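You operate a simulated robot arm through the tools that you are given. There is no shell and no other tool. Be economical: measure what you need, move in short steps, check, and stop when the job is done.

Carry out the task below with a simulated two-armed robot. There is one attempt and no reset: what you move stays moved.

Task
Take the lid off the blue tin on the top of the lift table and lay it down there. Put the foam block from the kit bench top on the white bay of the blue cart. Take the small cream block and put it on top of the green sheet. Put the green cap on the upper shelf of the low rack. Press the green free button two times. Do these in any order.

It is judged by the outcome, as a careful person would: the job done as asked, and still so three seconds after it is handed in. It fails if anything else is knocked over, pushed out of place, dropped, spilled or broken. Lids that push on must go on centred and level and be pressed home; caps that screw on are set level and turned clockwise until they are tight. Flat cloth is picked up by pressing the open fingertips on it (5 to 10 N) and closing them slowly along it; thin cloth reads only 2 to 8 mm in the jaws.

Robot
Two 7-joint arms with two-finger grippers on one trunk, on a base that drives. Base frame: it is fixed to the floor where the robot stands at the start and does not move with it; the origin is under the middle of the robot, x ahead of it, y to its left, z up; the surface under the hand at the start is at about z = 834. Units: mm, rad, N and s.
The left shoulder is at the start at [24, 214, 1131], the right one opposite. With the tool pointing down near the work surface each hand reaches from about 200 to 760 mm from the robot's upright axis, wherever it stands, measured 20 degrees to its own side. Places, roughly: foam block (10x7x4 cm) [-2000, 2500, 900]; green cap (7x7x4 cm) [1800, 3500, 400]; green free button [4000, 1700, 100]; green sheet [-2500, 4750, 500]; small cream block (7x7x6 cm) [1600, 3500, 800]; tin [500, 0, 750]; upper shelf of the low rack [-1300, 4800, 1100]; white bay of the blue cart (31x24 cm) [-3920, -960, 860]. Payload 2.2 kg a hand.
The TCP of each hand is the grasp point between the finger pads, 19 mm short of the fingertips. In the tool frame z runs along the fingers and y along their closing line. Largest opening 116 mm; the body of the gripper starts 70 mm behind the TCP.
Orientation is told as [roll, pitch, yaw] about the base's x, y, z axes, in that order, counted from this pose: with the fingers straight down and closing along the base's y, the tool's x points along the base's -x, its y along +y and its z along -z.

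Tools
- The arms move only by the tool move_arm. It takes "left_increments", "right_increments" or both (then of equal length, played together; a hand with none holds still); each is one flat list of numbers, 7 for each row, row after row: the shift along the base's x, y, z in units of 20 mm (1.0 is 20 mm), then the turn, a rotation vector about the base's x, y, z in units of 8 degrees (1.0 is 8 degrees), then the opening, from 0 (shut) to 1 (fully open). In form: [x, y, z, wx, wy, wz, hand, x, y, z, wx, wy, wz, hand, ...]. A call has 1 to 8 rows; each row shifts and turns the commanded pose from where the row before left it. A call with a number of a shift or a turn outside -1 to 1 is refused whole. Each row takes 0.2 s and may step no farther than 50 mm and 0.15 rad from the row before; otherwise, or with a gripper value out of range, the whole call is refused. A pose out of reach is approached as far as the arm can. The call stops where the force on the tool passes 40 N (or 10 N more than at its start, if that is more) or the arm is blocked; 0.2 s more then pass. Each finger halts on what it meets, pressing with about 36 N; the grip force reading is that of the motor and also rises with nothing between the fingers. The clock runs only during rows and for 0.2 s after the last one: add rows that do not move to give the fingers time. The reply holds the time, the measured pose of the TCP, the force on the tool along the base axes, the opening and the grip force, in the units named above and with some noise, with the torque about the TCP (base axes, N m) and any sound that the robot's microphone picked up.
- Cameras (640 x 400 px; columns grow to the right, rows downward): "scene" is now at [125.7, -31.9, 1299.8]; the picture's right is [-0.32, -0.95, -0.00], its down [-0.54, 0.18, -0.82] and it looks along [0.78, -0.26, -0.57] (base axes); focal length 244 px, centre (320, 200). "left" rides on the left gripper at [69, 15, -97] in its tool frame; the picture's right is [-0.21, 0.98, 0.00], its down [-0.76, -0.17, -0.63] and it looks along [-0.62, -0.14, 0.77] (tool axes); focal length 251 px, centre (320, 200). "right" rides on the right gripper at [69, -15, -97] in its tool frame; the picture's right is [0.21, 0.98, 0.00], its down [-0.76, 0.17, -0.63] and it looks along [-0.62, 0.14, 0.77] (tool axes); focal length 251 px, centre (320, 200).
- camera(camera): a new picture of that camera. The clock stands still meanwhile.
- lift_body(by): slides the trunk up (or, below 0, down) by that many mm; the arms and the scene camera ride with it, the base frame stays. It gives what a move gives, with no picture.
- drive_base(legs): drives the robot by 1 to 6 legs, each [ahead, left, turn to the left] in mm, mm and rad, along the robot's own axes; the way and the turn of a leg run together, so that a leg with both is an arc; at most 1500 mm and 3.142 rad a leg. The arms and the cameras ride along, it lands a little off, and it stops where it bumps. It gives what a move gives.
- head_to(pan, tilt): turns the head with the scene camera to pan (to the left, within 1.396 rad either way) and tilt (down, from -0.506 to 1.204), counted from straight ahead of the robot. It gives what a move gives.
- probe_pixels(camera, pixels): there is no depth. For up to 12 entries [column, row, z] of the newest picture of that camera ("zoom" is the newest enlarged one), the place [x, y] in the base frame at which the ray of that pixel passes the height z, good to about 2 mm. The clock stands still meanwhile.
- enlarge(camera, box): a new picture of the part [left, top, right, bottom] of that camera's present view, enlarged. The clock stands still meanwhile.
- finish_job(): hands the job in; it is judged then, once.

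Go step by step. Measure first, check grasps and placings, and put right what went wrong. The budget is 110 turns and 100 pictures, counting those below and the enlarged ones. Unless the task says otherwise, let go and move clear before handing in.

The tools are called after "Emit:" as name(argument=value, ...) on one line, values as JSON. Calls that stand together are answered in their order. move_arm: Moves the arms, as the interface text tells. Its arguments: {"type":"object","properties":{"left_increments":{"type":"array"},"right_increments":{"type":"array"}},"required":[]} The other tools are called the same way: lift_body (by) slides the trunk up or down; drive_base (legs) drives the base; head_to (pan, tilt) turns the head that bears the scene camera; camera (camera) takes a picture; probe_pixels (camera, pixels) gives the place at which the rays of pixels pass given heights; enlarge (camera, box) takes an enlarged picture of a part of a camera's view; finish_job () hands the job in.

At the start:

```text
clock: 0.0
left_eef_pos: [472.9, 9.6, 1149.7]
left_tcp_rot: [0.001, 0.002, 0.0]
left_force: [0.3, -0.2, -0.3]
left_moment: [-0.01, -0.04, -0.02]
left_opening: 116.0
left_gripper_force: 0.0
right_eef_pos: [474.2, -384.3, 1169.4]
right_tcp_rot: [0.002, 0.0, -0.001]
right_force: [0.6, 0.8, -0.7]
right_moment: [0.01, -0.01, 0.01]
right_opening: 115.8
right_gripper_force: 0.0
trunk travel left (down, up): [-275.0, 215.0]
robot x, y, heading: [-0.7, -3.9, -0.0]
head pan, tilt: [-0.326, 0.607]
```

scene: 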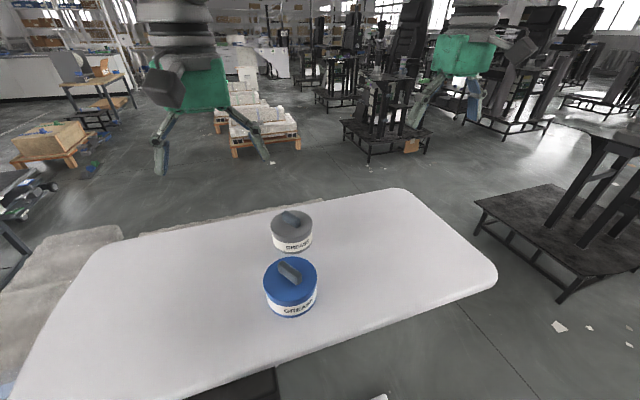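
right: 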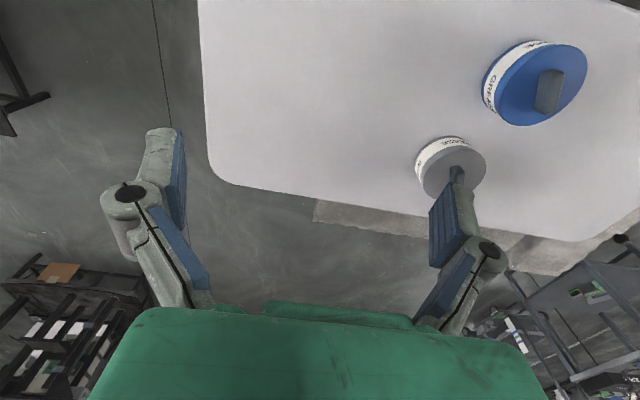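
left: 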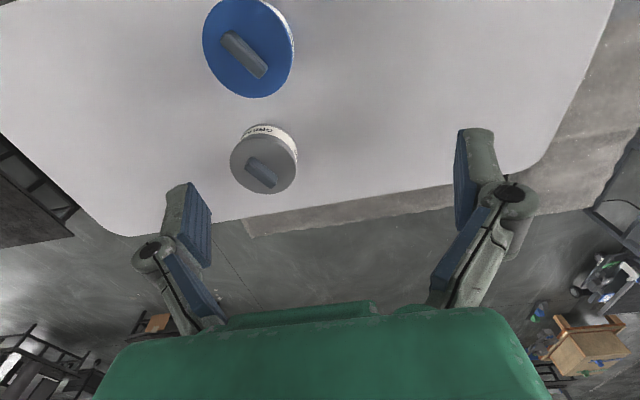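

The scene shows the blue tin near pixel (290,287) with a grey bar handle on its lid, and a grey tin behind it. I'll enlarge for detail and probe its place.

Emit:
enlarge(camera="scene", box=[230, 190, 350, 330])

Emit:
probe_pixels(camera="scene", pixels=[[290, 317, 834], [290, 280, 894], [264, 280, 894], [317, 280, 894], [291, 303, 894], [292, 257, 894]])

Emit:
probe_pixels(camera="left", pixels=[[248, 48, 894], [203, 45, 894], [293, 48, 894], [222, 36, 910], [264, 74, 910], [245, 55, 910]])

```text
2.86 times, centred on (290, 260) of scene
```

zoom: 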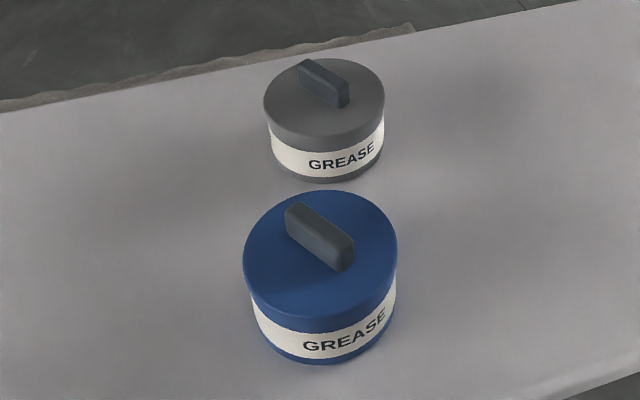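

```text
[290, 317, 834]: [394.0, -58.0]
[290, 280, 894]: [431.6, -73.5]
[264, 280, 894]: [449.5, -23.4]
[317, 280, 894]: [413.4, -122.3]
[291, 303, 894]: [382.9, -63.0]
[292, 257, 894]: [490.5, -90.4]
```

```text
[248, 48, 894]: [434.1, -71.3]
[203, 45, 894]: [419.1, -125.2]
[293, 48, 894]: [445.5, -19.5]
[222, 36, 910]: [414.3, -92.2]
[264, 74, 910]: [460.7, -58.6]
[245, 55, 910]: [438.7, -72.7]
```

Both cameras agree on lid top about z 894 at (433,-72), with the handle running about 36° from x. I'll refine the handle's ends and top.

Emit:
probe_pixels(camera="zoom", pixels=[[297, 207, 915], [345, 245, 915], [320, 225, 915], [320, 225, 905], [345, 270, 894], [320, 363, 834], [248, 262, 894], [397, 262, 894]])

Emit:
enlarge(camera="left", box=[190, 0, 310, 100])

```text
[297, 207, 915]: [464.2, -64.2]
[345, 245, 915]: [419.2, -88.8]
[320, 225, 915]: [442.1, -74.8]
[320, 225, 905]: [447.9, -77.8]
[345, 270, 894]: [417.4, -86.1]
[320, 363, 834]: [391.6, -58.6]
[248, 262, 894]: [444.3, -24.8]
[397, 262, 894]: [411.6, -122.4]
```

```text
4.00 times, centred on (250, 50) of left
```

zoom: 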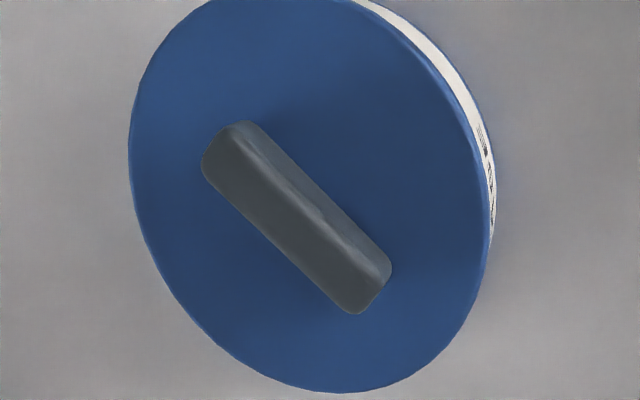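

Refining the handle's direction from this closer view.

Emit:
probe_pixels(camera="zoom", pixels=[[205, 175, 915], [345, 308, 915], [250, 125, 900], [388, 260, 900], [130, 150, 894], [490, 220, 894], [340, 392, 894], [280, -20, 894]])

```text
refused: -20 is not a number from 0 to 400
```

The last entry was out of range; I'll repeat without it.

Emit:
probe_pixels(camera="zoom", pixels=[[205, 175, 915], [345, 308, 915], [250, 125, 900], [388, 260, 900], [130, 150, 894], [490, 220, 894], [340, 392, 894]])

```text
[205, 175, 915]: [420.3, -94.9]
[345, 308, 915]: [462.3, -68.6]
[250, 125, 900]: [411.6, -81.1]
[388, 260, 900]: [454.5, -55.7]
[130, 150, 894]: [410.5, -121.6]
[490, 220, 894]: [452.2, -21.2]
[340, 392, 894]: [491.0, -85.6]
```

Handle angle ≈31.5°, centre ≈(436,-73). Moving the left hand above it with yaw turned +31.5°.

Emit:
move_arm(left_increments=[-0.3, -0.6, -1, 0, 0, 0.5, 0.6, -0.3, -0.6, -1, 0, 0, 0.5, 0.6, -0.3, -0.6, -1, 0, 0, 0.5, 0.6, -0.2, -0.5, -1, 0, 0, 0.5, 0.6, -0.2, -0.5, -1, 0, 0, 0.5, 0.6, -0.2, -0.5, -1, 0, 0, 0.5, 0.6, -0.2, -0.5, -1, 0, 0, 0.5, 0.6, -0.2, -0.35, -1, 0, 0, 0.44, 0.6])

Emit:
camera(camera="left")

```text
clock: 2.0
left_eef_pos: [448.3, -63.7, 1032.3]
left_tcp_rot: [-0.085, 0.007, 0.592]
left_force: [-0.3, 0.3, 0.4]
left_moment: [-0.02, -0.01, 0.02]
left_opening: 69.9
left_gripper_force: 0.0
right_eef_pos: [467.5, -381.9, 1174.0]
right_tcp_rot: [-0.003, -0.006, 0.001]
right_force: [-1.2, 0.2, 0.8]
right_moment: [-0.02, -0.03, -0.04]
right_opening: 116.0
right_gripper_force: 0.0
trunk travel left (down, up): [-275.0, 215.0]
robot x, y, heading: [4.1, 1.9, 0.001]
head pan, tilt: [-0.326, 0.607]
stopped in row 8 (left hand): the arm was blocked; the commanded pose is now the measured one
```

```text
94 pictures are left
```

left: 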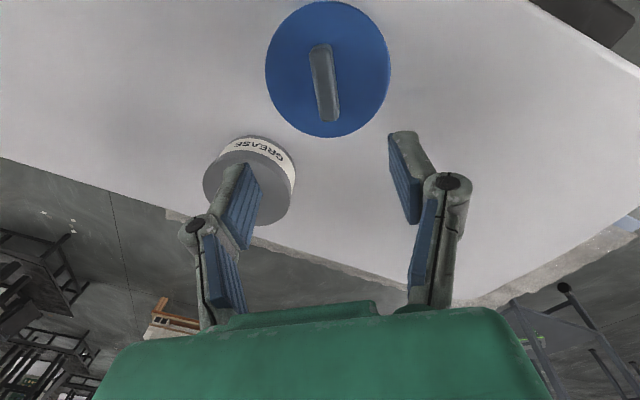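

The left arm was blocked at z 1032, well above everything at the hand. I'll look at the elbow with the head.

Emit:
head_to(pan=0.2, tilt=0.9)

Emit:
camera(camera="scene")

```text
clock: 3.0
left_eef_pos: [448.4, -64.6, 1031.7]
left_tcp_rot: [-0.081, 0.009, 0.591]
left_force: [0.2, -0.4, -0.1]
left_moment: [-0.01, -0.02, 0.01]
left_opening: 69.4
left_gripper_force: 0.1
right_eef_pos: [468.5, -381.7, 1173.8]
right_tcp_rot: [-0.002, -0.003, 0.0]
right_force: [-0.2, 0.4, 0.3]
right_moment: [0.0, 0.0, 0.01]
right_opening: 116.1
right_gripper_force: 0.1
trunk travel left (down, up): [-275.0, 215.0]
robot x, y, heading: [-0.4, -1.0, -0.001]
head pan, tilt: [0.201, 0.901]
```

```text
93 pictures are left
```

scene: 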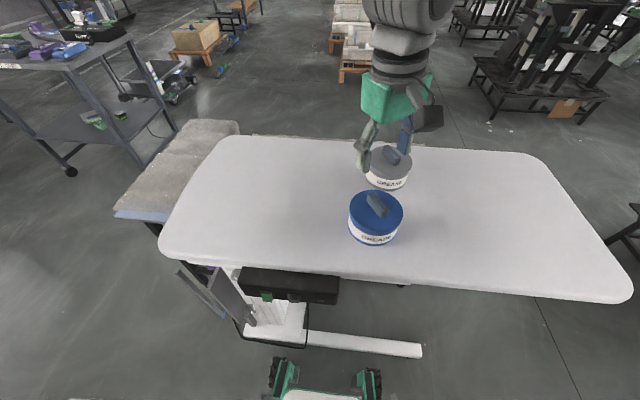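

The elbow isn't caught on anything visible, so it's likely a joint limit from twisting the left hand while reaching across. The right hand suits that twist, so I'll retreat the left and bring the right in.

Emit:
move_arm(left_increments=[0, 0, 1, 0.1, 0, -0.5, 0.6, 0, 1, 1, 0.1, 0, -0.5, 0.6, 0, 1, 1, 0.1, 0, -0.5, 0.6, 0, 1, 1, 0.1, 0, -0.5, 0.6, 0, 1, 1, 0.1, 0, -0.5, 0.6, 0, 1, 0, 0, 0, -0.5, 0.6, 0, 1, 0, 0, 0, -0.6, 0.6, 0, 1, 0, 0, 0, -0.6, 0.6], right_increments=[0, 0, 0, 0, 0, 0, 0.6, -0.2, 1, -0.5, 0, 0, 0.3, 0.6, -0.2, 1, -0.5, 0, 0, 0.3, 0.6, -0.2, 1, -0.5, 0, 0, 0.3, 0.6, -0.2, 1, -0.5, 0, 0, 0.3, 0.6, -0.2, 1, -0.5, 0, 0, 0.3, 0.6, -0.2, 1, -0.5, 0, 0, 0.3, 0.6, -0.2, 1, -0.5, 0, 0, 0.3, 0.6])

Emit:
move_arm(left_increments=[0, 1, 0, 0, 0, 0, 0.6, 0, 1, 0, 0, 0, 0, 0.6, 0, 1, 0, 0, 0, 0, 0.6, 0, 1, 0, 0, 0, 0, 0.6, 0, 0, 0, 0, 0, 0, 0.6, 0, 0, 0, 0, 0, 0, 0.6, 0, 0, 0, 0, 0, 0, 0.6, 0, 0, 0, 0, 0, 0, 0.6], right_increments=[0, 1, -0.7, 0, 0, 0.2, 0.6, 0, 1, -0.7, 0, 0, 0.2, 0.6, 0, 1, -0.7, 0, 0, 0.3, 0.6, 0, 1, -0.7, 0, 0, 0.3, 0.6, 0, 1, -0.7, 0, 0, 0.3, 0.6, 0, 1, -0.7, 0, 0, 0.3, 0.6, 0, 1, -0.7, 0, 0, 0.2, 0.6, 0, 1, -0.7, 0, 0, 0, 0.6])

Emit:
camera(camera="right")

```text
clock: 4.8
left_eef_pos: [448.2, 77.3, 1131.7]
left_tcp_rot: [-0.019, -0.021, 0.0]
left_force: [0.2, 1.0, -1.0]
left_moment: [-0.01, 0.0, 0.02]
left_opening: 69.6
left_gripper_force: 0.1
right_eef_pos: [440.1, -239.5, 1103.3]
right_tcp_rot: [-0.003, -0.004, 0.293]
right_force: [-0.6, 1.1, -1.1]
right_moment: [-0.04, -0.02, 0.0]
right_opening: 69.8
right_gripper_force: 0.0
trunk travel left (down, up): [-275.0, 215.0]
robot x, y, heading: [-2.0, -0.0, -0.002]
head pan, tilt: [0.201, 0.901]
```

```text
clock: 6.5
left_eef_pos: [448.9, 157.9, 1131.0]
left_tcp_rot: [-0.017, -0.022, 0.002]
left_force: [0.0, 1.3, 1.0]
left_moment: [-0.02, 0.0, 0.01]
left_opening: 69.4
left_gripper_force: 0.1
right_eef_pos: [441.5, -80.2, 991.8]
right_tcp_rot: [-0.003, -0.004, 0.545]
right_force: [0.2, -0.3, 0.0]
right_moment: [0.01, 0.0, 0.0]
right_opening: 69.8
right_gripper_force: 0.0
trunk travel left (down, up): [-275.0, 215.0]
robot x, y, heading: [-0.7, 1.2, -0.001]
head pan, tilt: [0.201, 0.901]
```

```text
92 pictures are left
```

right: 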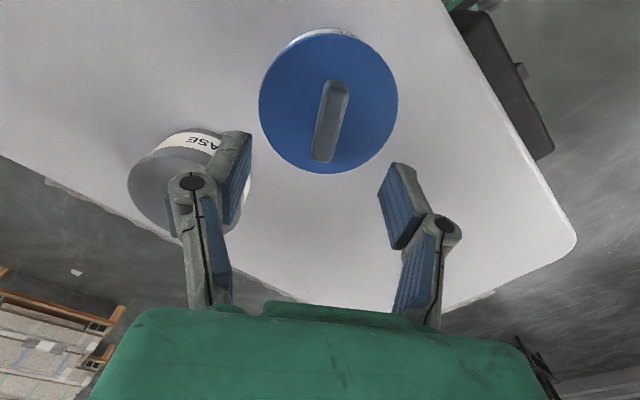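

Right hand is above the tin; I'll measure handle ends (337,88),(324,158) and the grey tin's place.

Emit:
probe_pixels(camera="right", pixels=[[337, 85, 915], [323, 158, 915], [331, 120, 915], [260, 95, 894], [397, 100, 894], [328, 173, 894], [185, 180, 894], [326, 33, 894]])

Emit:
enlarge(camera="right", box=[250, 20, 410, 180])

```text
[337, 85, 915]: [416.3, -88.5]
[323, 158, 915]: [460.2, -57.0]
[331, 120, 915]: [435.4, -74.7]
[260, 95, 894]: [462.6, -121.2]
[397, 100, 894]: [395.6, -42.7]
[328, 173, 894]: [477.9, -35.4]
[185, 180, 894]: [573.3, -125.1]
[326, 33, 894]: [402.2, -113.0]
```

```text
2.50 times, centred on (330, 100) of right
```

zoom: 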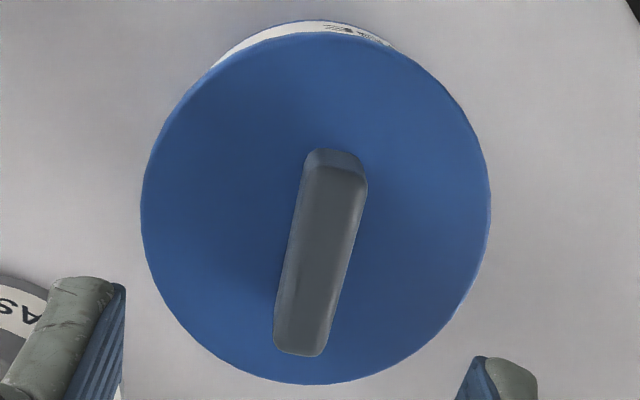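

Handle centre ≈(438,-73), angle ≈33°. Descend to z≈918 with the opening at 0.4 and then close.

Emit:
move_arm(right_increments=[-0.15, 0.35, -0.5, 0, 0, 0.25, 0.4, 0, 0, -0.7, 0, 0, 0, 0.4, 0, 0, -0.7, 0, 0, 0, 0.4, 0, 0, -0.7, 0, 0, 0, 0.4, 0, 0, -0.7, 0, 0, 0, 0.4, 0, 0, -0.3, 0, 0, 0, 0.4])

Emit:
camera(camera="right")

```text
clock: 8.0
left_eef_pos: [448.9, 156.8, 1130.7]
left_tcp_rot: [-0.02, -0.022, 0.003]
left_force: [0.3, 0.3, -0.9]
left_moment: [-0.01, -0.03, -0.02]
left_opening: 69.7
left_gripper_force: 0.1
right_eef_pos: [437.0, -73.6, 918.8]
right_tcp_rot: [-0.001, -0.005, 0.58]
right_force: [-0.7, 0.4, 0.0]
right_moment: [-0.01, 0.0, 0.01]
right_opening: 46.2
right_gripper_force: 0.1
trunk travel left (down, up): [-275.0, 215.0]
robot x, y, heading: [1.2, -2.8, -0.001]
head pan, tilt: [0.201, 0.901]
```

```text
90 pictures are left
```

right: 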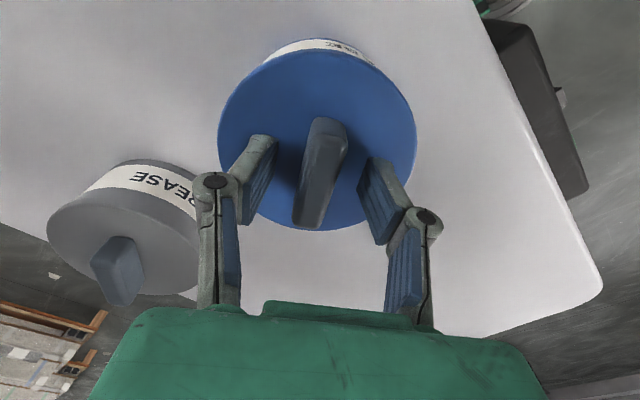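

The handle sits between the fingertips. Closing.

Emit:
move_arm(right_increments=[0, 0, 0, 0, 0, 0, 0, 0, 0, 0, 0, 0, 0, 0, 0, 0, 0, 0, 0, 0, 0])

```text
clock: 8.8
left_eef_pos: [447.4, 157.6, 1131.8]
left_tcp_rot: [-0.017, -0.021, 0.004]
left_force: [0.3, 0.1, 0.5]
left_moment: [-0.03, -0.02, 0.02]
left_opening: 69.4
left_gripper_force: 0.1
right_eef_pos: [436.7, -73.2, 919.1]
right_tcp_rot: [-0.002, -0.003, 0.58]
right_force: [0.5, 0.4, -0.7]
right_moment: [0.01, -0.02, -0.03]
right_opening: 17.1
right_gripper_force: 35.8
trunk travel left (down, up): [-275.0, 215.0]
robot x, y, heading: [1.8, -0.4, -0.004]
head pan, tilt: [0.201, 0.901]
heard: snap
```

Gripped at 17 mm with no contact force; now lift gently.

Emit:
move_arm(right_increments=[0, 0, 0.2, 0, 0, 0, 0, 0, 0, 0.2, 0, 0, 0, 0, 0, 0, 0.3, 0, 0, 0, 0, 0, 0, 0.3, 0, 0, 0, 0])

Emit:
camera(camera="scene")

```text
clock: 9.8
left_eef_pos: [447.1, 157.5, 1132.0]
left_tcp_rot: [-0.017, -0.023, 0.003]
left_force: [-0.3, 0.1, -0.5]
left_moment: [0.02, 0.01, 0.01]
left_opening: 69.4
left_gripper_force: 0.0
right_eef_pos: [437.6, -73.8, 941.4]
right_tcp_rot: [-0.003, -0.006, 0.579]
right_force: [-1.7, -0.5, 3.7]
right_moment: [-0.04, 0.02, -0.01]
right_opening: 6.0
right_gripper_force: 28.6
trunk travel left (down, up): [-275.0, 215.0]
robot x, y, heading: [-1.8, -1.2, -0.002]
head pan, tilt: [0.201, 0.901]
heard: snap
```

```text
89 pictures are left
```

scene: 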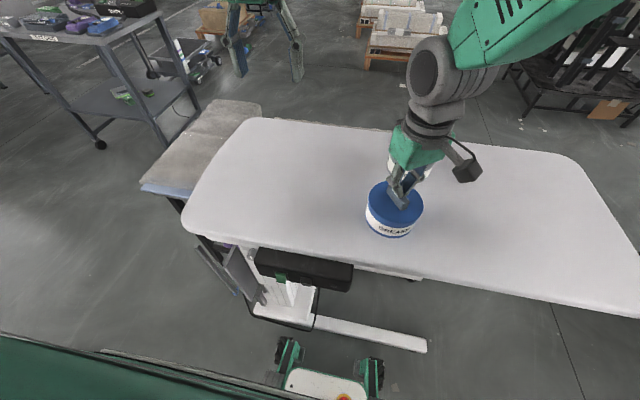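

The fingers slipped off (opening 6 mm). I'll look before regripping lower.

Emit:
camera(camera="right")

Emit:
enlarge(camera="scene", box=[340, 140, 460, 260])

```text
88 pictures are left
```

right: 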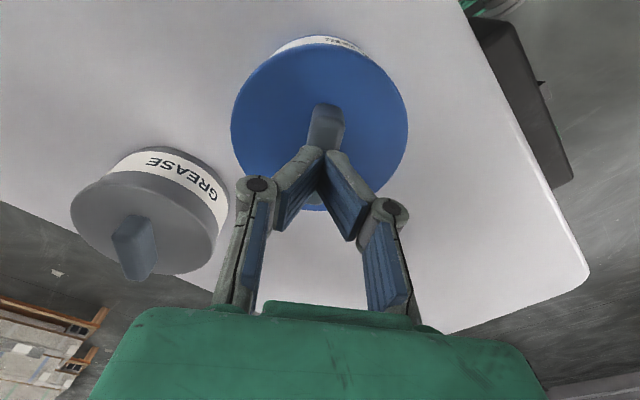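

```text
3.33 times, centred on (400, 200) of scene
```

zoom: 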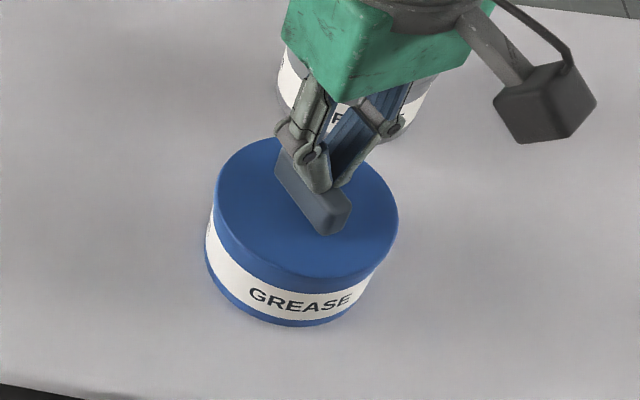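

The handle top lies below the tips, so I'll open and go down in small steps until light contact with the lid.

Emit:
move_arm(right_increments=[0, 0, 0, 0, 0, 0, 0.4, 0, 0, -0.6, 0, 0, 0, 0.4, 0, 0, -0.6, 0, 0, 0, 0.4, 0, 0, -0.2, 0, 0, 0, 0.4, 0, 0, -0.15, 0, 0, 0, 0.4])

Emit:
move_arm(right_increments=[0, 0, -0.15, 0, 0, 0, 0.4, 0, 0, 0, 0, 0, 0, 0.4])

```text
clock: 10.9
left_eef_pos: [445.6, 156.5, 1133.9]
left_tcp_rot: [-0.018, -0.024, 0.002]
left_force: [1.4, 0.4, -0.3]
left_moment: [-0.01, 0.0, -0.04]
left_opening: 69.5
left_gripper_force: 0.0
right_eef_pos: [438.1, -72.5, 917.7]
right_tcp_rot: [-0.007, -0.016, 0.581]
right_force: [-5.7, -0.9, 27.6]
right_moment: [0.06, -0.07, 0.12]
right_opening: 17.3
right_gripper_force: 35.9
trunk travel left (down, up): [-275.0, 215.0]
robot x, y, heading: [-3.5, 1.4, 0.001]
head pan, tilt: [0.201, 0.901]
stopped in row 5 (right hand): the force on the tool passed its limit at 52 N (the readings are from after the stop); the commanded pose is now the measured one
```

```text
clock: 11.5
left_eef_pos: [446.8, 157.1, 1131.5]
left_tcp_rot: [-0.018, -0.023, 0.002]
left_force: [-0.6, -0.3, -0.6]
left_moment: [-0.03, 0.01, -0.03]
left_opening: 69.5
left_gripper_force: 0.0
right_eef_pos: [438.3, -72.0, 911.8]
right_tcp_rot: [-0.004, -0.012, 0.578]
right_force: [0.5, 0.3, 10.9]
right_moment: [-0.09, 0.15, 0.0]
right_opening: 49.4
right_gripper_force: 0.0
trunk travel left (down, up): [-275.0, 215.0]
robot x, y, heading: [-1.0, -1.7, -0.001]
head pan, tilt: [0.201, 0.901]
```

Now the tips rest on the lid at TCP 911.8 with 11 N. I'll raise about 1.5 mm, close, then lift.

Emit:
move_arm(right_increments=[0, 0, 0.1, 0, 0, 0, 0.4, 0, 0, 0, 0, 0, 0, 0, 0, 0, 0, 0, 0, 0, 0, 0, 0, 0, 0, 0, 0, 0])

Emit:
move_arm(right_increments=[0, 0, 0.1, 0, 0, 0, 0, 0, 0, 0.1, 0, 0, 0, 0, 0, 0, 0.1, 0, 0, 0, 0])

```text
clock: 12.6
left_eef_pos: [445.9, 156.9, 1132.7]
left_tcp_rot: [-0.017, -0.025, 0.001]
left_force: [1.1, -0.2, 0.9]
left_moment: [-0.02, 0.03, 0.01]
left_opening: 69.4
left_gripper_force: 0.1
right_eef_pos: [437.5, -72.0, 916.9]
right_tcp_rot: [-0.007, -0.017, 0.576]
right_force: [-5.6, -1.8, 14.4]
right_moment: [-0.13, 0.39, 0.07]
right_opening: 17.2
right_gripper_force: 36.4
trunk travel left (down, up): [-275.0, 215.0]
robot x, y, heading: [2.0, -1.1, 0.002]
head pan, tilt: [0.201, 0.901]
stopped in row 4 (right hand): the force on the tool passed its limit at 41 N (the readings are from after the stop); the commanded pose is now the measured one
```

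```text
clock: 13.3
left_eef_pos: [445.4, 156.6, 1132.9]
left_tcp_rot: [-0.018, -0.025, 0.004]
left_force: [0.0, -0.1, 0.3]
left_moment: [0.0, -0.03, -0.02]
left_opening: 69.5
left_gripper_force: 0.1
right_eef_pos: [439.2, -71.5, 921.0]
right_tcp_rot: [-0.007, -0.016, 0.579]
right_force: [-0.3, -0.4, -0.8]
right_moment: [0.03, 0.01, 0.0]
right_opening: 17.3
right_gripper_force: 36.0
trunk travel left (down, up): [-275.0, 215.0]
robot x, y, heading: [-0.8, -0.1, -0.001]
head pan, tilt: [0.201, 0.901]
heard: snap
```

Closing pushes the tips down slightly; grip holds at 17.3 mm and a snap was heard while lifting 4 mm, probably the lid. Continue slowly.

Emit:
move_arm(right_increments=[0, 0, 0.15, 0, 0, 0, 0, 0, 0, 0.15, 0, 0, 0, 0, 0, 0, 0.2, 0, 0, 0, 0, 0, 0, 0.2, 0, 0, 0, 0, 0, 0, 0.2, 0, 0, 0, 0])

Emit:
camera(camera="right")

```text
clock: 14.6
left_eef_pos: [446.0, 156.2, 1132.1]
left_tcp_rot: [-0.018, -0.024, 0.002]
left_force: [0.0, 0.5, 0.7]
left_moment: [-0.03, -0.04, 0.01]
left_opening: 69.8
left_gripper_force: 0.0
right_eef_pos: [438.5, -72.9, 937.8]
right_tcp_rot: [-0.008, -0.015, 0.579]
right_force: [0.0, 0.7, -0.2]
right_moment: [0.03, 0.01, 0.02]
right_opening: 17.1
right_gripper_force: 36.0
trunk travel left (down, up): [-275.0, 215.0]
robot x, y, heading: [1.2, -1.9, -0.0]
head pan, tilt: [0.201, 0.901]
```

```text
86 pictures are left
```

right: 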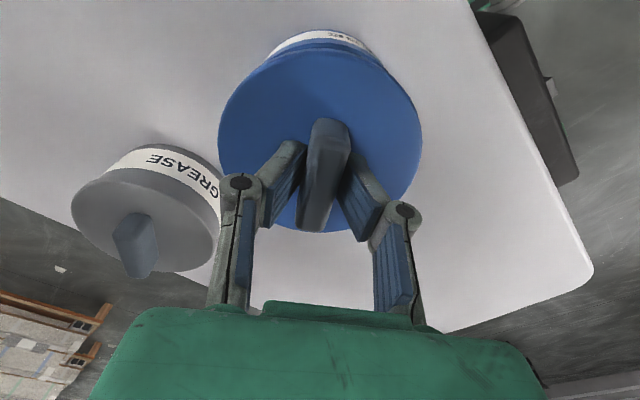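

Held and rising with the picture unchanged at the grip; lift 60 mm more and check whether the tin stayed.

Emit:
move_arm(right_increments=[0, 0, 0.5, 0, 0, 0, 0, 0, 0, 0.5, 0, 0, 0, 0, 0, 0, 0.5, 0, 0, 0, 0, 0, 0, 0.5, 0, 0, 0, 0, 0, 0, 0.5, 0, 0, 0, 0, 0, 0, 0.5, 0, 0, 0, 0])

Emit:
enlarge(camera="scene", box=[320, 120, 480, 260])

```text
clock: 15.9
left_eef_pos: [445.6, 155.7, 1131.3]
left_tcp_rot: [-0.017, -0.024, 0.004]
left_force: [0.9, -0.2, 0.3]
left_moment: [0.01, 0.04, -0.04]
left_opening: 69.5
left_gripper_force: 0.0
right_eef_pos: [438.8, -71.9, 999.3]
right_tcp_rot: [-0.007, -0.019, 0.579]
right_force: [-1.2, -0.2, 0.1]
right_moment: [0.01, -0.02, 0.02]
right_opening: 17.4
right_gripper_force: 36.3
trunk travel left (down, up): [-275.0, 215.0]
robot x, y, heading: [1.2, 3.1, -0.001]
head pan, tilt: [0.201, 0.901]
```

```text
2.86 times, centred on (400, 190) of scene
```

zoom: 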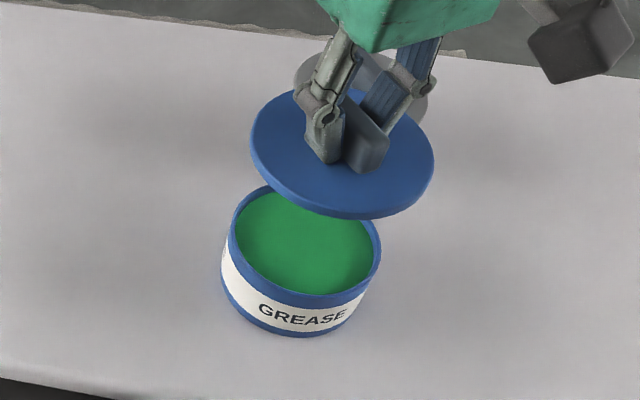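

The lid is off and the tin stayed put. Carry it to the clear spot at y ≈ -265 and lower it.

Emit:
move_arm(right_increments=[0, -1, 0, 0, 0, 0, 0, 0, -1, 0, 0, 0, 0, 0, 0, -1, 0, 0, 0, 0, 0, 0, -1, 0, 0, 0, 0, 0, 0, -1, 0, 0, 0, 0, 0, 0, -1, 0, 0, 0, 0, 0, 0, -1, 0, 0, 0, 0, 0, 0, -1, 0, 0, 0, 0, 0])

Emit:
move_arm(right_increments=[0, -1, 0, 0, 0, 0, 0, 0, -0.8, -0.5, 0, 0, 0, 0, 0, 0, -1, 0, 0, 0, 0, 0, 0, -1, 0, 0, 0, 0, 0, 0, -1, 0, 0, 0, 0, 0, 0, -1, 0, 0, 0, 0, 0, 0, -0.6, 0, 0, 0, 0])

Emit:
head_to(pan=-0.4, tilt=0.8)

Emit:
camera(camera="scene")

```text
clock: 17.8
left_eef_pos: [445.9, 154.6, 1133.4]
left_tcp_rot: [-0.015, -0.026, 0.003]
left_force: [-0.4, 0.7, 0.5]
left_moment: [0.02, 0.0, -0.01]
left_opening: 69.9
left_gripper_force: 0.1
right_eef_pos: [439.3, -233.9, 999.5]
right_tcp_rot: [-0.005, -0.017, 0.578]
right_force: [-0.3, 0.4, 0.1]
right_moment: [-0.03, 0.04, -0.02]
right_opening: 17.2
right_gripper_force: 36.2
trunk travel left (down, up): [-275.0, 215.0]
robot x, y, heading: [3.9, -2.0, -0.001]
head pan, tilt: [0.201, 0.901]
```

```text
clock: 19.4
left_eef_pos: [445.8, 154.6, 1131.4]
left_tcp_rot: [-0.015, -0.023, 0.004]
left_force: [0.2, 0.5, 0.6]
left_moment: [-0.02, 0.02, -0.04]
left_opening: 69.5
left_gripper_force: 0.0
right_eef_pos: [439.5, -269.5, 897.8]
right_tcp_rot: [-0.004, -0.017, 0.578]
right_force: [-0.3, -0.1, -0.7]
right_moment: [-0.02, 0.01, 0.0]
right_opening: 17.0
right_gripper_force: 35.8
trunk travel left (down, up): [-275.0, 215.0]
robot x, y, heading: [-2.2, 4.2, -0.001]
head pan, tilt: [0.201, 0.901]
```

```text
clock: 20.4
left_eef_pos: [446.0, 154.2, 1132.4]
left_tcp_rot: [-0.016, -0.024, 0.004]
left_force: [0.1, -0.2, -0.1]
left_moment: [0.03, 0.01, -0.01]
left_opening: 69.6
left_gripper_force: 0.0
right_eef_pos: [438.7, -269.5, 896.3]
right_tcp_rot: [-0.005, -0.018, 0.578]
right_force: [0.2, 0.4, -0.7]
right_moment: [-0.02, -0.01, 0.0]
right_opening: 17.1
right_gripper_force: 35.5
trunk travel left (down, up): [-275.0, 215.0]
robot x, y, heading: [-0.4, -0.9, 0.003]
head pan, tilt: [-0.4, 0.799]
```

```text
84 pictures are left
```

scene: 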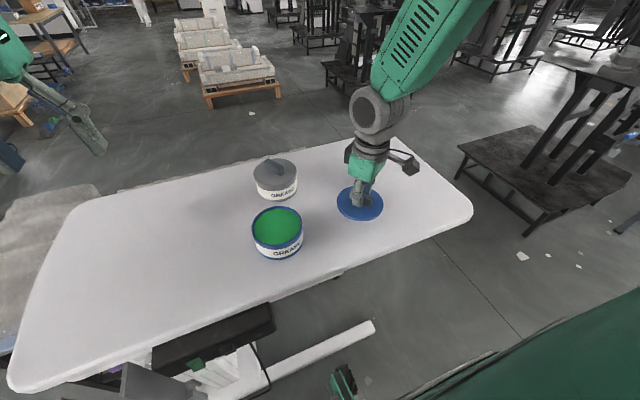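

Lid is above clear tabletop. Lower in small steps till contact.

Emit:
move_arm(right_increments=[0, 0, -0.5, 0, 0, 0, 0, 0, 0, -0.4, 0, 0, 0, 0, 0, 0, -0.2, 0, 0, 0, 0, 0, 0, -0.2, 0, 0, 0, 0, 0, 0, -0.1, 0, 0, 0, 0])

```text
clock: 21.6
left_eef_pos: [446.7, 155.2, 1132.4]
left_tcp_rot: [-0.016, -0.024, 0.004]
left_force: [0.8, 0.5, 0.0]
left_moment: [-0.01, -0.01, -0.01]
left_opening: 70.0
left_gripper_force: 0.0
right_eef_pos: [438.0, -269.6, 868.7]
right_tcp_rot: [-0.006, -0.017, 0.578]
right_force: [1.0, 0.6, 0.1]
right_moment: [0.0, 0.0, -0.02]
right_opening: 17.1
right_gripper_force: 36.1
trunk travel left (down, up): [-275.0, 215.0]
robot x, y, heading: [1.8, 3.7, 0.004]
head pan, tilt: [-0.4, 0.799]
```

Emit:
move_arm(right_increments=[0, 0, -0.1, 0, 0, 0, 0, 0, 0, -0.1, 0, 0, 0, 0])

Emit:
move_arm(right_increments=[0, 0, -0.1, 0, 0, 0, 0, 0, 0, -0.05, 0, 0, 0, 0])

```text
clock: 22.1
left_eef_pos: [445.3, 155.0, 1132.3]
left_tcp_rot: [-0.016, -0.022, 0.002]
left_force: [0.0, 0.8, 0.4]
left_moment: [-0.02, 0.02, 0.02]
left_opening: 69.4
left_gripper_force: 0.1
right_eef_pos: [438.3, -270.1, 865.8]
right_tcp_rot: [-0.005, -0.019, 0.577]
right_force: [0.7, 0.3, -1.0]
right_moment: [-0.01, 0.0, 0.0]
right_opening: 17.3
right_gripper_force: 36.4
trunk travel left (down, up): [-275.0, 215.0]
robot x, y, heading: [2.2, -2.3, 0.003]
head pan, tilt: [-0.4, 0.799]
```

```text
clock: 22.8
left_eef_pos: [446.8, 154.2, 1131.5]
left_tcp_rot: [-0.017, -0.024, 0.003]
left_force: [-0.7, 0.5, -0.3]
left_moment: [-0.01, 0.0, -0.01]
left_opening: 69.6
left_gripper_force: 0.1
right_eef_pos: [438.9, -270.0, 861.7]
right_tcp_rot: [-0.006, -0.018, 0.577]
right_force: [0.0, 0.1, -0.7]
right_moment: [0.0, -0.06, 0.01]
right_opening: 17.5
right_gripper_force: 35.7
trunk travel left (down, up): [-275.0, 215.0]
robot x, y, heading: [-0.1, 1.3, 0.001]
head pan, tilt: [-0.4, 0.799]
```

Emit:
move_arm(right_increments=[0, 0, -0.1, 0, 0, 0, 0, 0, 0, -0.05, 0, 0, 0, 0])

Emit:
enlarge(camera="scene", box=[310, 150, 410, 240])

```text
clock: 23.4
left_eef_pos: [444.8, 156.6, 1132.4]
left_tcp_rot: [-0.018, -0.024, 0.002]
left_force: [-0.2, -0.4, -0.4]
left_moment: [0.04, 0.06, 0.03]
left_opening: 69.8
left_gripper_force: 0.0
right_eef_pos: [438.5, -269.4, 860.1]
right_tcp_rot: [-0.009, -0.02, 0.577]
right_force: [-0.8, -5.6, 21.1]
right_moment: [-0.38, 0.49, 0.05]
right_opening: 17.5
right_gripper_force: 36.0
trunk travel left (down, up): [-275.0, 215.0]
robot x, y, heading: [0.7, 0.5, 0.003]
head pan, tilt: [-0.4, 0.799]
```

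```text
4.44 times, centred on (360, 195) of scene
```

zoom: 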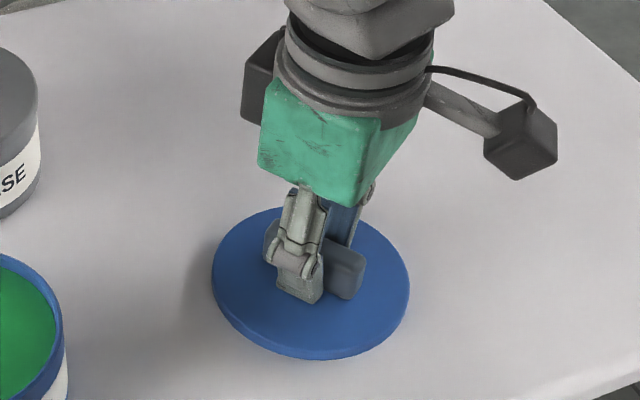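

The lid is on the table (21 N up). Release and rise, then stow the right hand high.

Emit:
move_arm(right_increments=[0, 0, 0.1, 0, 0, 0, 0.4, 0, 0, 0, 0, 0, 0, 0.4, 0, 0, 0.5, 0, 0, 0, 0.4, 0, 0, 1, 0, 0, 0, 0.4, 0, 0, 1, 0, 0, 0, 0.4, 0, 0, 1, 0, 0, -0.5, 0.4, 0, 0, 1, 0, 0, -0.5, 0.4, 0, 0, 1, 0, 0, -0.5, 0.4])

Emit:
camera(camera="scene")

```text
clock: 25.1
left_eef_pos: [445.2, 156.2, 1131.9]
left_tcp_rot: [-0.014, -0.024, 0.003]
left_force: [-0.3, 0.6, 0.6]
left_moment: [0.03, 0.02, -0.02]
left_opening: 69.6
left_gripper_force: 0.0
right_eef_pos: [438.8, -269.8, 971.0]
right_tcp_rot: [-0.006, -0.018, 0.366]
right_force: [0.2, 0.1, -0.7]
right_moment: [0.0, -0.02, -0.02]
right_opening: 46.3
right_gripper_force: 0.1
trunk travel left (down, up): [-275.0, 215.0]
robot x, y, heading: [-1.8, -3.9, 0.001]
head pan, tilt: [-0.4, 0.799]
```

```text
82 pictures are left
```

scene: 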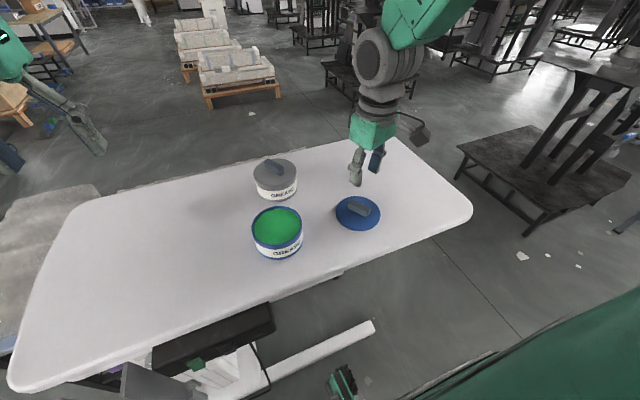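

The lid lies flat on the table. Raise and tuck both hands before driving, then look around.

Emit:
move_arm(left_increments=[-0.5, 0.2, 0.3, 0, 0, 0, 0.6, -0.5, 0.2, 0.3, 0, 0, 0, 0.6, -0.5, 0.2, 0.3, 0, 0, 0, 0.6, -0.5, 0.2, 0.3, 0, 0, 0, 0.6, -0.5, 0.2, 0.3, 0, 0, 0, 0.6, -0.5, 0.2, 0.3, 0, 0, 0, 0.6, -0.5, 0.2, 0.3, 0, 0, 0, 0.6, -0.5, 0.2, 0.3, 0, 0, 0, 0.6], right_increments=[0, 0, 1, 0, 0, -0.33, 0.6, 0, 0, 1, 0, 0, -0.33, 0.6, 0, 0, 1, 0, 0, -0.33, 0.6, -0.7, 0, 1, 0, 0, -0.33, 0.6, -0.7, 0, 1, 0, 0, -0.33, 0.6, -0.7, 0, 1, 0, 0, -0.33, 0.6, -0.7, 0, 1, 0, 0, -0.33, 0.6, -0.7, 0, 1, 0, 0, -0.33, 0.6])

Emit:
head_to(pan=0.9, tilt=0.4)

Emit:
camera(camera="scene")

Emit:
head_to(pan=0.1, tilt=0.3)

Emit:
camera(camera="scene")

```text
clock: 26.9
left_eef_pos: [365.5, 183.0, 1180.5]
left_tcp_rot: [-0.011, -0.025, 0.001]
left_force: [-0.3, 0.1, 0.5]
left_moment: [-0.01, -0.01, -0.02]
left_opening: 69.6
left_gripper_force: 0.1
right_eef_pos: [368.1, -273.0, 1131.1]
right_tcp_rot: [-0.005, -0.019, -0.001]
right_force: [-0.7, 0.3, -0.1]
right_moment: [0.02, -0.01, 0.03]
right_opening: 69.8
right_gripper_force: 0.0
trunk travel left (down, up): [-275.0, 215.0]
robot x, y, heading: [0.2, 1.1, -0.004]
head pan, tilt: [-0.4, 0.799]
```

```text
clock: 28.4
left_eef_pos: [366.4, 187.6, 1180.1]
left_tcp_rot: [-0.02, -0.023, 0.002]
left_force: [-0.6, 0.2, 0.2]
left_moment: [0.01, 0.02, 0.01]
left_opening: 69.5
left_gripper_force: 0.0
right_eef_pos: [369.0, -269.2, 1131.3]
right_tcp_rot: [-0.005, -0.014, -0.001]
right_force: [-0.4, 0.0, 0.2]
right_moment: [-0.02, 0.0, -0.01]
right_opening: 69.5
right_gripper_force: 0.0
trunk travel left (down, up): [-275.0, 215.0]
robot x, y, heading: [-1.5, 2.4, -0.003]
head pan, tilt: [0.901, 0.4]
```

```text
81 pictures are left
```

scene: 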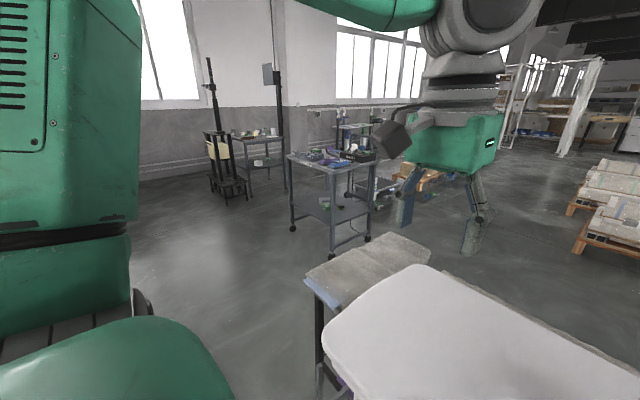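

```text
clock: 29.6
left_eef_pos: [365.6, 187.9, 1180.2]
left_tcp_rot: [-0.015, -0.024, 0.002]
left_force: [0.0, 0.5, 0.5]
left_moment: [-0.01, -0.02, 0.03]
left_opening: 69.7
left_gripper_force: 0.1
right_eef_pos: [368.3, -269.2, 1130.7]
right_tcp_rot: [-0.005, -0.018, -0.001]
right_force: [0.6, 0.3, 0.2]
right_moment: [0.01, -0.04, 0.01]
right_opening: 69.7
right_gripper_force: 0.0
trunk travel left (down, up): [-275.0, 215.0]
robot x, y, heading: [-1.5, 2.2, 0.003]
head pan, tilt: [0.099, 0.3]
```

```text
80 pictures are left
```

scene: 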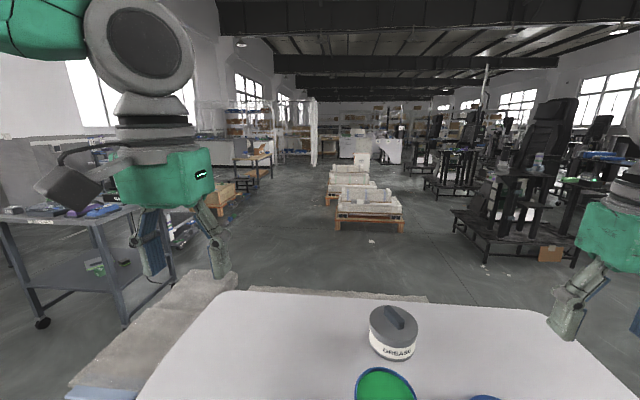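

A trolley stands ahead-left near pixel (80,215). I'll probe its feet, then back off from the table and turn left to survey.

Emit:
probe_pixels(camera="scene", pixels=[[43, 323, 20], [165, 278, 20], [140, 205, 830], [5, 215, 830], [225, 205, 50], [370, 225, 50], [80, 385, 700], [220, 280, 700]])

Emit:
drive_base(legs=[[-400, 0, 0]])

Emit:
drive_base(legs=[[0, 0, 1.0]])

Emit:
head_to(pan=0, tilt=0.45)

Emit:
camera(camera="scene")

```text
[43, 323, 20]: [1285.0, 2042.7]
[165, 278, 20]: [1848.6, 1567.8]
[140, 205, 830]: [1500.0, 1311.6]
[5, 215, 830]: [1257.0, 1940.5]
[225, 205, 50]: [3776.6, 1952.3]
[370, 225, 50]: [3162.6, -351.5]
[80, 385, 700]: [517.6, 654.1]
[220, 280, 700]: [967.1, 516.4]
```

```text
clock: 32.1
left_eef_pos: [-38.8, 189.1, 1180.6]
left_tcp_rot: [-0.015, -0.022, 0.006]
left_force: [-0.3, -0.4, -1.0]
left_moment: [0.0, -0.02, 0.04]
left_opening: 69.4
left_gripper_force: 0.0
right_eef_pos: [-34.2, -269.0, 1131.5]
right_tcp_rot: [-0.006, -0.018, 0.004]
right_force: [-0.1, 0.2, 0.0]
right_moment: [-0.02, -0.05, -0.03]
right_opening: 69.4
right_gripper_force: 0.1
trunk travel left (down, up): [-275.0, 215.0]
robot x, y, heading: [-403.2, -2.5, -0.001]
head pan, tilt: [0.099, 0.3]
```

```text
clock: 35.0
left_eef_pos: [-364.1, 404.8, 1181.1]
left_tcp_rot: [-0.016, -0.026, 1.001]
left_force: [-0.1, 0.0, -0.2]
left_moment: [0.01, -0.01, 0.02]
left_opening: 69.5
left_gripper_force: 0.0
right_eef_pos: [22.3, 162.3, 1131.2]
right_tcp_rot: [-0.006, -0.021, 0.998]
right_force: [-0.2, 0.1, -0.2]
right_moment: [-0.02, 0.02, 0.03]
right_opening: 69.7
right_gripper_force: 0.1
trunk travel left (down, up): [-275.0, 215.0]
robot x, y, heading: [-403.6, -1.3, 0.997]
head pan, tilt: [0.099, 0.3]
```

```text
clock: 35.7
left_eef_pos: [-364.4, 404.9, 1181.3]
left_tcp_rot: [-0.016, -0.027, 1.0]
left_force: [-0.6, 0.6, -0.5]
left_moment: [0.03, 0.02, 0.03]
left_opening: 69.7
left_gripper_force: 0.0
right_eef_pos: [20.7, 158.7, 1132.1]
right_tcp_rot: [-0.004, -0.021, 0.999]
right_force: [-0.1, 0.2, -0.9]
right_moment: [-0.02, -0.03, 0.02]
right_opening: 69.7
right_gripper_force: 0.0
trunk travel left (down, up): [-275.0, 215.0]
robot x, y, heading: [-402.8, -2.8, 1.0]
head pan, tilt: [0.0, 0.45]
```

```text
79 pictures are left
```

scene: 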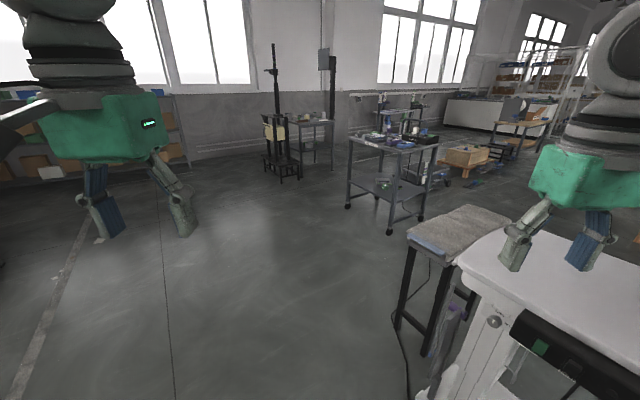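

The bench with small things near (310,122) may hold the cream block and cap. I'll probe and enlarge both this bench and the left shelf.

Emit:
probe_pixels(camera="scene", pixels=[[333, 168, 10], [300, 180, 10], [265, 175, 10], [388, 233, 10], [348, 207, 10], [185, 172, 10], [312, 122, 800], [380, 145, 800], [465, 175, 10], [300, 155, 400]])

Emit:
enlarge(camera="scene", box=[250, 80, 450, 210])

Emit:
head_to(pan=0.9, tilt=0.45)

Emit:
camera(camera="scene")

```text
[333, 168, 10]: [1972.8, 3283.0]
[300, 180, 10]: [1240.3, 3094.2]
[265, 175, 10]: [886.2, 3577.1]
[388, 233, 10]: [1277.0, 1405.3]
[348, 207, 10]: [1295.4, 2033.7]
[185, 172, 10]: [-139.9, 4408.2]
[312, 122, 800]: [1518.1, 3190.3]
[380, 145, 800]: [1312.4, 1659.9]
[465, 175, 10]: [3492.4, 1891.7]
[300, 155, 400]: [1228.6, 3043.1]
```

```text
3.08 times, centred on (350, 145) of scene
```

zoom: 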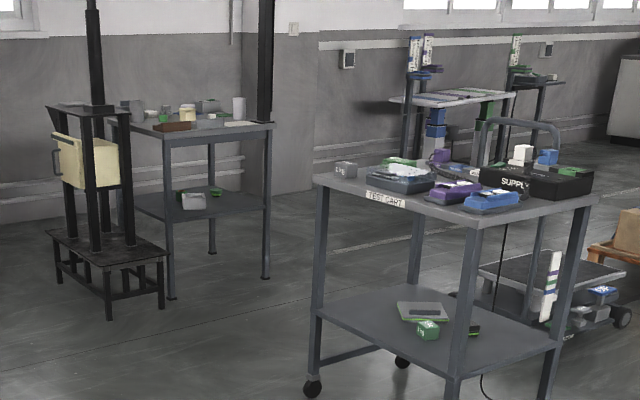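

```text
clock: 36.9
left_eef_pos: [-364.6, 406.1, 1181.6]
left_tcp_rot: [-0.015, -0.025, 1.002]
left_force: [1.6, -0.1, -0.5]
left_moment: [0.0, -0.04, -0.03]
left_opening: 69.6
left_gripper_force: 0.0
right_eef_pos: [20.5, 160.5, 1132.1]
right_tcp_rot: [-0.006, -0.02, 0.999]
right_force: [-0.4, 0.5, 0.2]
right_moment: [0.02, -0.01, -0.01]
right_opening: 69.6
right_gripper_force: 0.0
trunk travel left (down, up): [-275.0, 215.0]
robot x, y, heading: [-404.2, -3.3, 0.998]
head pan, tilt: [0.901, 0.45]
```

```text
77 pictures are left
```

scene: 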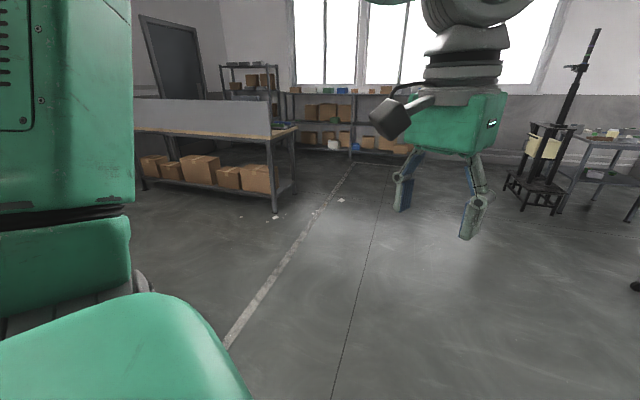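

Bench with cream block on top and cap below sits at x≈1250–1950, y≈3100+. Drive round the left of the test cart to about (600,2400), facing +y.

Emit:
drive_base(legs=[[1282, 227, 0], [1282, 227, 0], [0, 0, 0.4]])

Emit:
head_to(pan=-0.6, tilt=0.5)

Emit:
camera(camera="scene")

```text
clock: 50.6
left_eef_pos: [435.0, 2771.8, 1182.9]
left_tcp_rot: [-0.015, -0.026, 1.416]
left_force: [-0.2, -0.2, 0.7]
left_moment: [0.01, -0.02, -0.03]
left_opening: 69.5
left_gripper_force: 0.0
right_eef_pos: [888.1, 2703.6, 1132.3]
right_tcp_rot: [-0.005, -0.02, 1.414]
right_force: [-0.3, -0.2, 0.0]
right_moment: [-0.03, 0.01, 0.0]
right_opening: 69.7
right_gripper_force: 0.0
trunk travel left (down, up): [-275.0, 215.0]
robot x, y, heading: [563.9, 2384.9, 1.413]
head pan, tilt: [0.901, 0.45]
```

```text
clock: 52.2
left_eef_pos: [434.7, 2771.0, 1182.3]
left_tcp_rot: [-0.016, -0.027, 1.415]
left_force: [0.5, -0.1, -0.2]
left_moment: [0.02, -0.01, 0.01]
left_opening: 69.7
left_gripper_force: 0.1
right_eef_pos: [886.1, 2701.4, 1131.7]
right_tcp_rot: [-0.006, -0.02, 1.411]
right_force: [1.0, 0.1, 1.0]
right_moment: [-0.02, 0.02, -0.04]
right_opening: 69.4
right_gripper_force: 0.1
trunk travel left (down, up): [-275.0, 215.0]
robot x, y, heading: [562.6, 2383.4, 1.41]
head pan, tilt: [-0.6, 0.499]
```

```text
76 pictures are left
```

scene: 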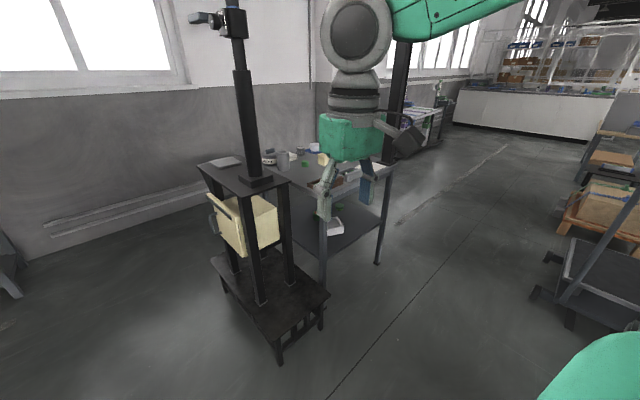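

Probe the bench's legs and neighbours to plan the approach.

Emit:
probe_pixels(camera="scene", pixels=[[323, 288, 5], [377, 263, 5], [278, 362, 5], [328, 292, 5], [222, 290, 5], [392, 168, 780], [320, 200, 780], [570, 325, 5], [540, 292, 5], [335, 230, 350]])

```text
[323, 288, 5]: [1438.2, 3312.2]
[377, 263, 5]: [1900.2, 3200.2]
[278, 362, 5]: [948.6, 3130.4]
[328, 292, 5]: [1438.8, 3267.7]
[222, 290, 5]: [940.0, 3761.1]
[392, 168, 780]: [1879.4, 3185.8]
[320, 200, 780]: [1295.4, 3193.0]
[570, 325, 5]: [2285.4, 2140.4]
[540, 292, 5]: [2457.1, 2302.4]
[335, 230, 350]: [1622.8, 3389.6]
```

Bench front edge is about y≈3190. Square up, strafe right to x≈1650 at y≈2500, then look down at it.

Emit:
drive_base(legs=[[0, 0, 0.16], [100, -1087, 0]])

Emit:
head_to(pan=0.0, tilt=0.55)

Emit:
camera(camera="scene")

```text
clock: 58.4
left_eef_pos: [1440.5, 2847.5, 1181.0]
left_tcp_rot: [-0.022, -0.028, 1.573]
left_force: [0.0, 0.7, 0.3]
left_moment: [0.0, 0.01, 0.0]
left_opening: 69.8
left_gripper_force: 0.1
right_eef_pos: [1898.3, 2849.8, 1135.0]
right_tcp_rot: [-0.01, -0.022, 1.571]
right_force: [-0.5, 0.0, -0.2]
right_moment: [0.01, -0.05, 0.02]
right_opening: 69.7
right_gripper_force: 0.1
trunk travel left (down, up): [-275.0, 215.0]
robot x, y, heading: [1631.3, 2487.8, 1.576]
head pan, tilt: [-0.6, 0.499]
```

```text
clock: 59.4
left_eef_pos: [1445.7, 2845.3, 1182.9]
left_tcp_rot: [-0.019, -0.03, 1.572]
left_force: [-0.6, -0.8, -0.2]
left_moment: [0.0, 0.01, -0.03]
left_opening: 69.7
left_gripper_force: 0.1
right_eef_pos: [1902.2, 2848.2, 1135.4]
right_tcp_rot: [-0.006, -0.025, 1.571]
right_force: [-0.5, -0.1, -0.6]
right_moment: [-0.02, -0.04, 0.01]
right_opening: 69.8
right_gripper_force: 0.0
trunk travel left (down, up): [-275.0, 215.0]
robot x, y, heading: [1637.0, 2486.1, 1.574]
head pan, tilt: [0.0, 0.55]
```

```text
75 pictures are left
```

scene: 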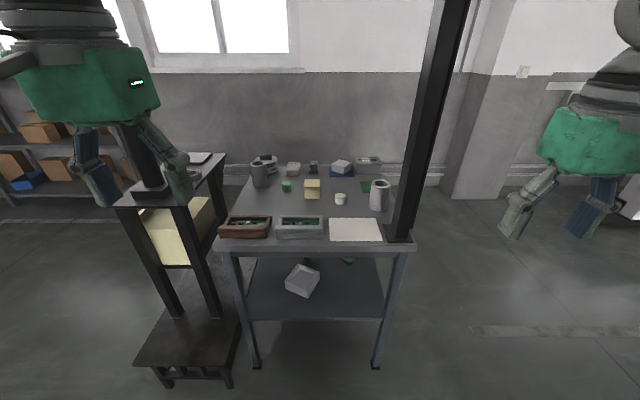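

Cream block near (311,189); green things below near (308,262) and (348,261). Enlarge both.

Emit:
enlarge(camera="scene", box=[210, 145, 420, 275])

Emit:
probe_pixels(camera="scene", pixels=[[222, 250, 780], [412, 250, 780], [400, 240, 780], [312, 198, 780], [305, 198, 780], [319, 198, 780], [255, 366, 5], [376, 368, 5], [308, 262, 350], [348, 261, 350], [302, 290, 350], [228, 385, 5]])

```text
3.05 times, centred on (315, 210) of scene
```

zoom: 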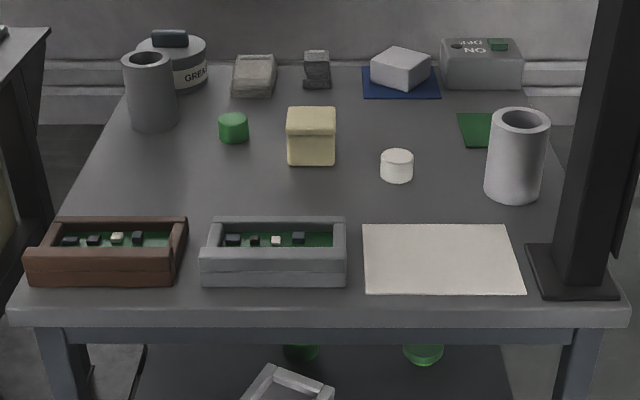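

```text
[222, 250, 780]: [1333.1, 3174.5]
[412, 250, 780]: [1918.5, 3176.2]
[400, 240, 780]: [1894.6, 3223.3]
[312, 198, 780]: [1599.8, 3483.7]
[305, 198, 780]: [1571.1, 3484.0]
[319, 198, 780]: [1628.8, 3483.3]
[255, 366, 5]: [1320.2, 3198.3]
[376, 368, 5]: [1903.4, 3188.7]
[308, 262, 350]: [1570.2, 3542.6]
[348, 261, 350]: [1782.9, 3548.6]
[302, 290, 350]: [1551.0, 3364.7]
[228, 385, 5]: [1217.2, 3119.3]
```

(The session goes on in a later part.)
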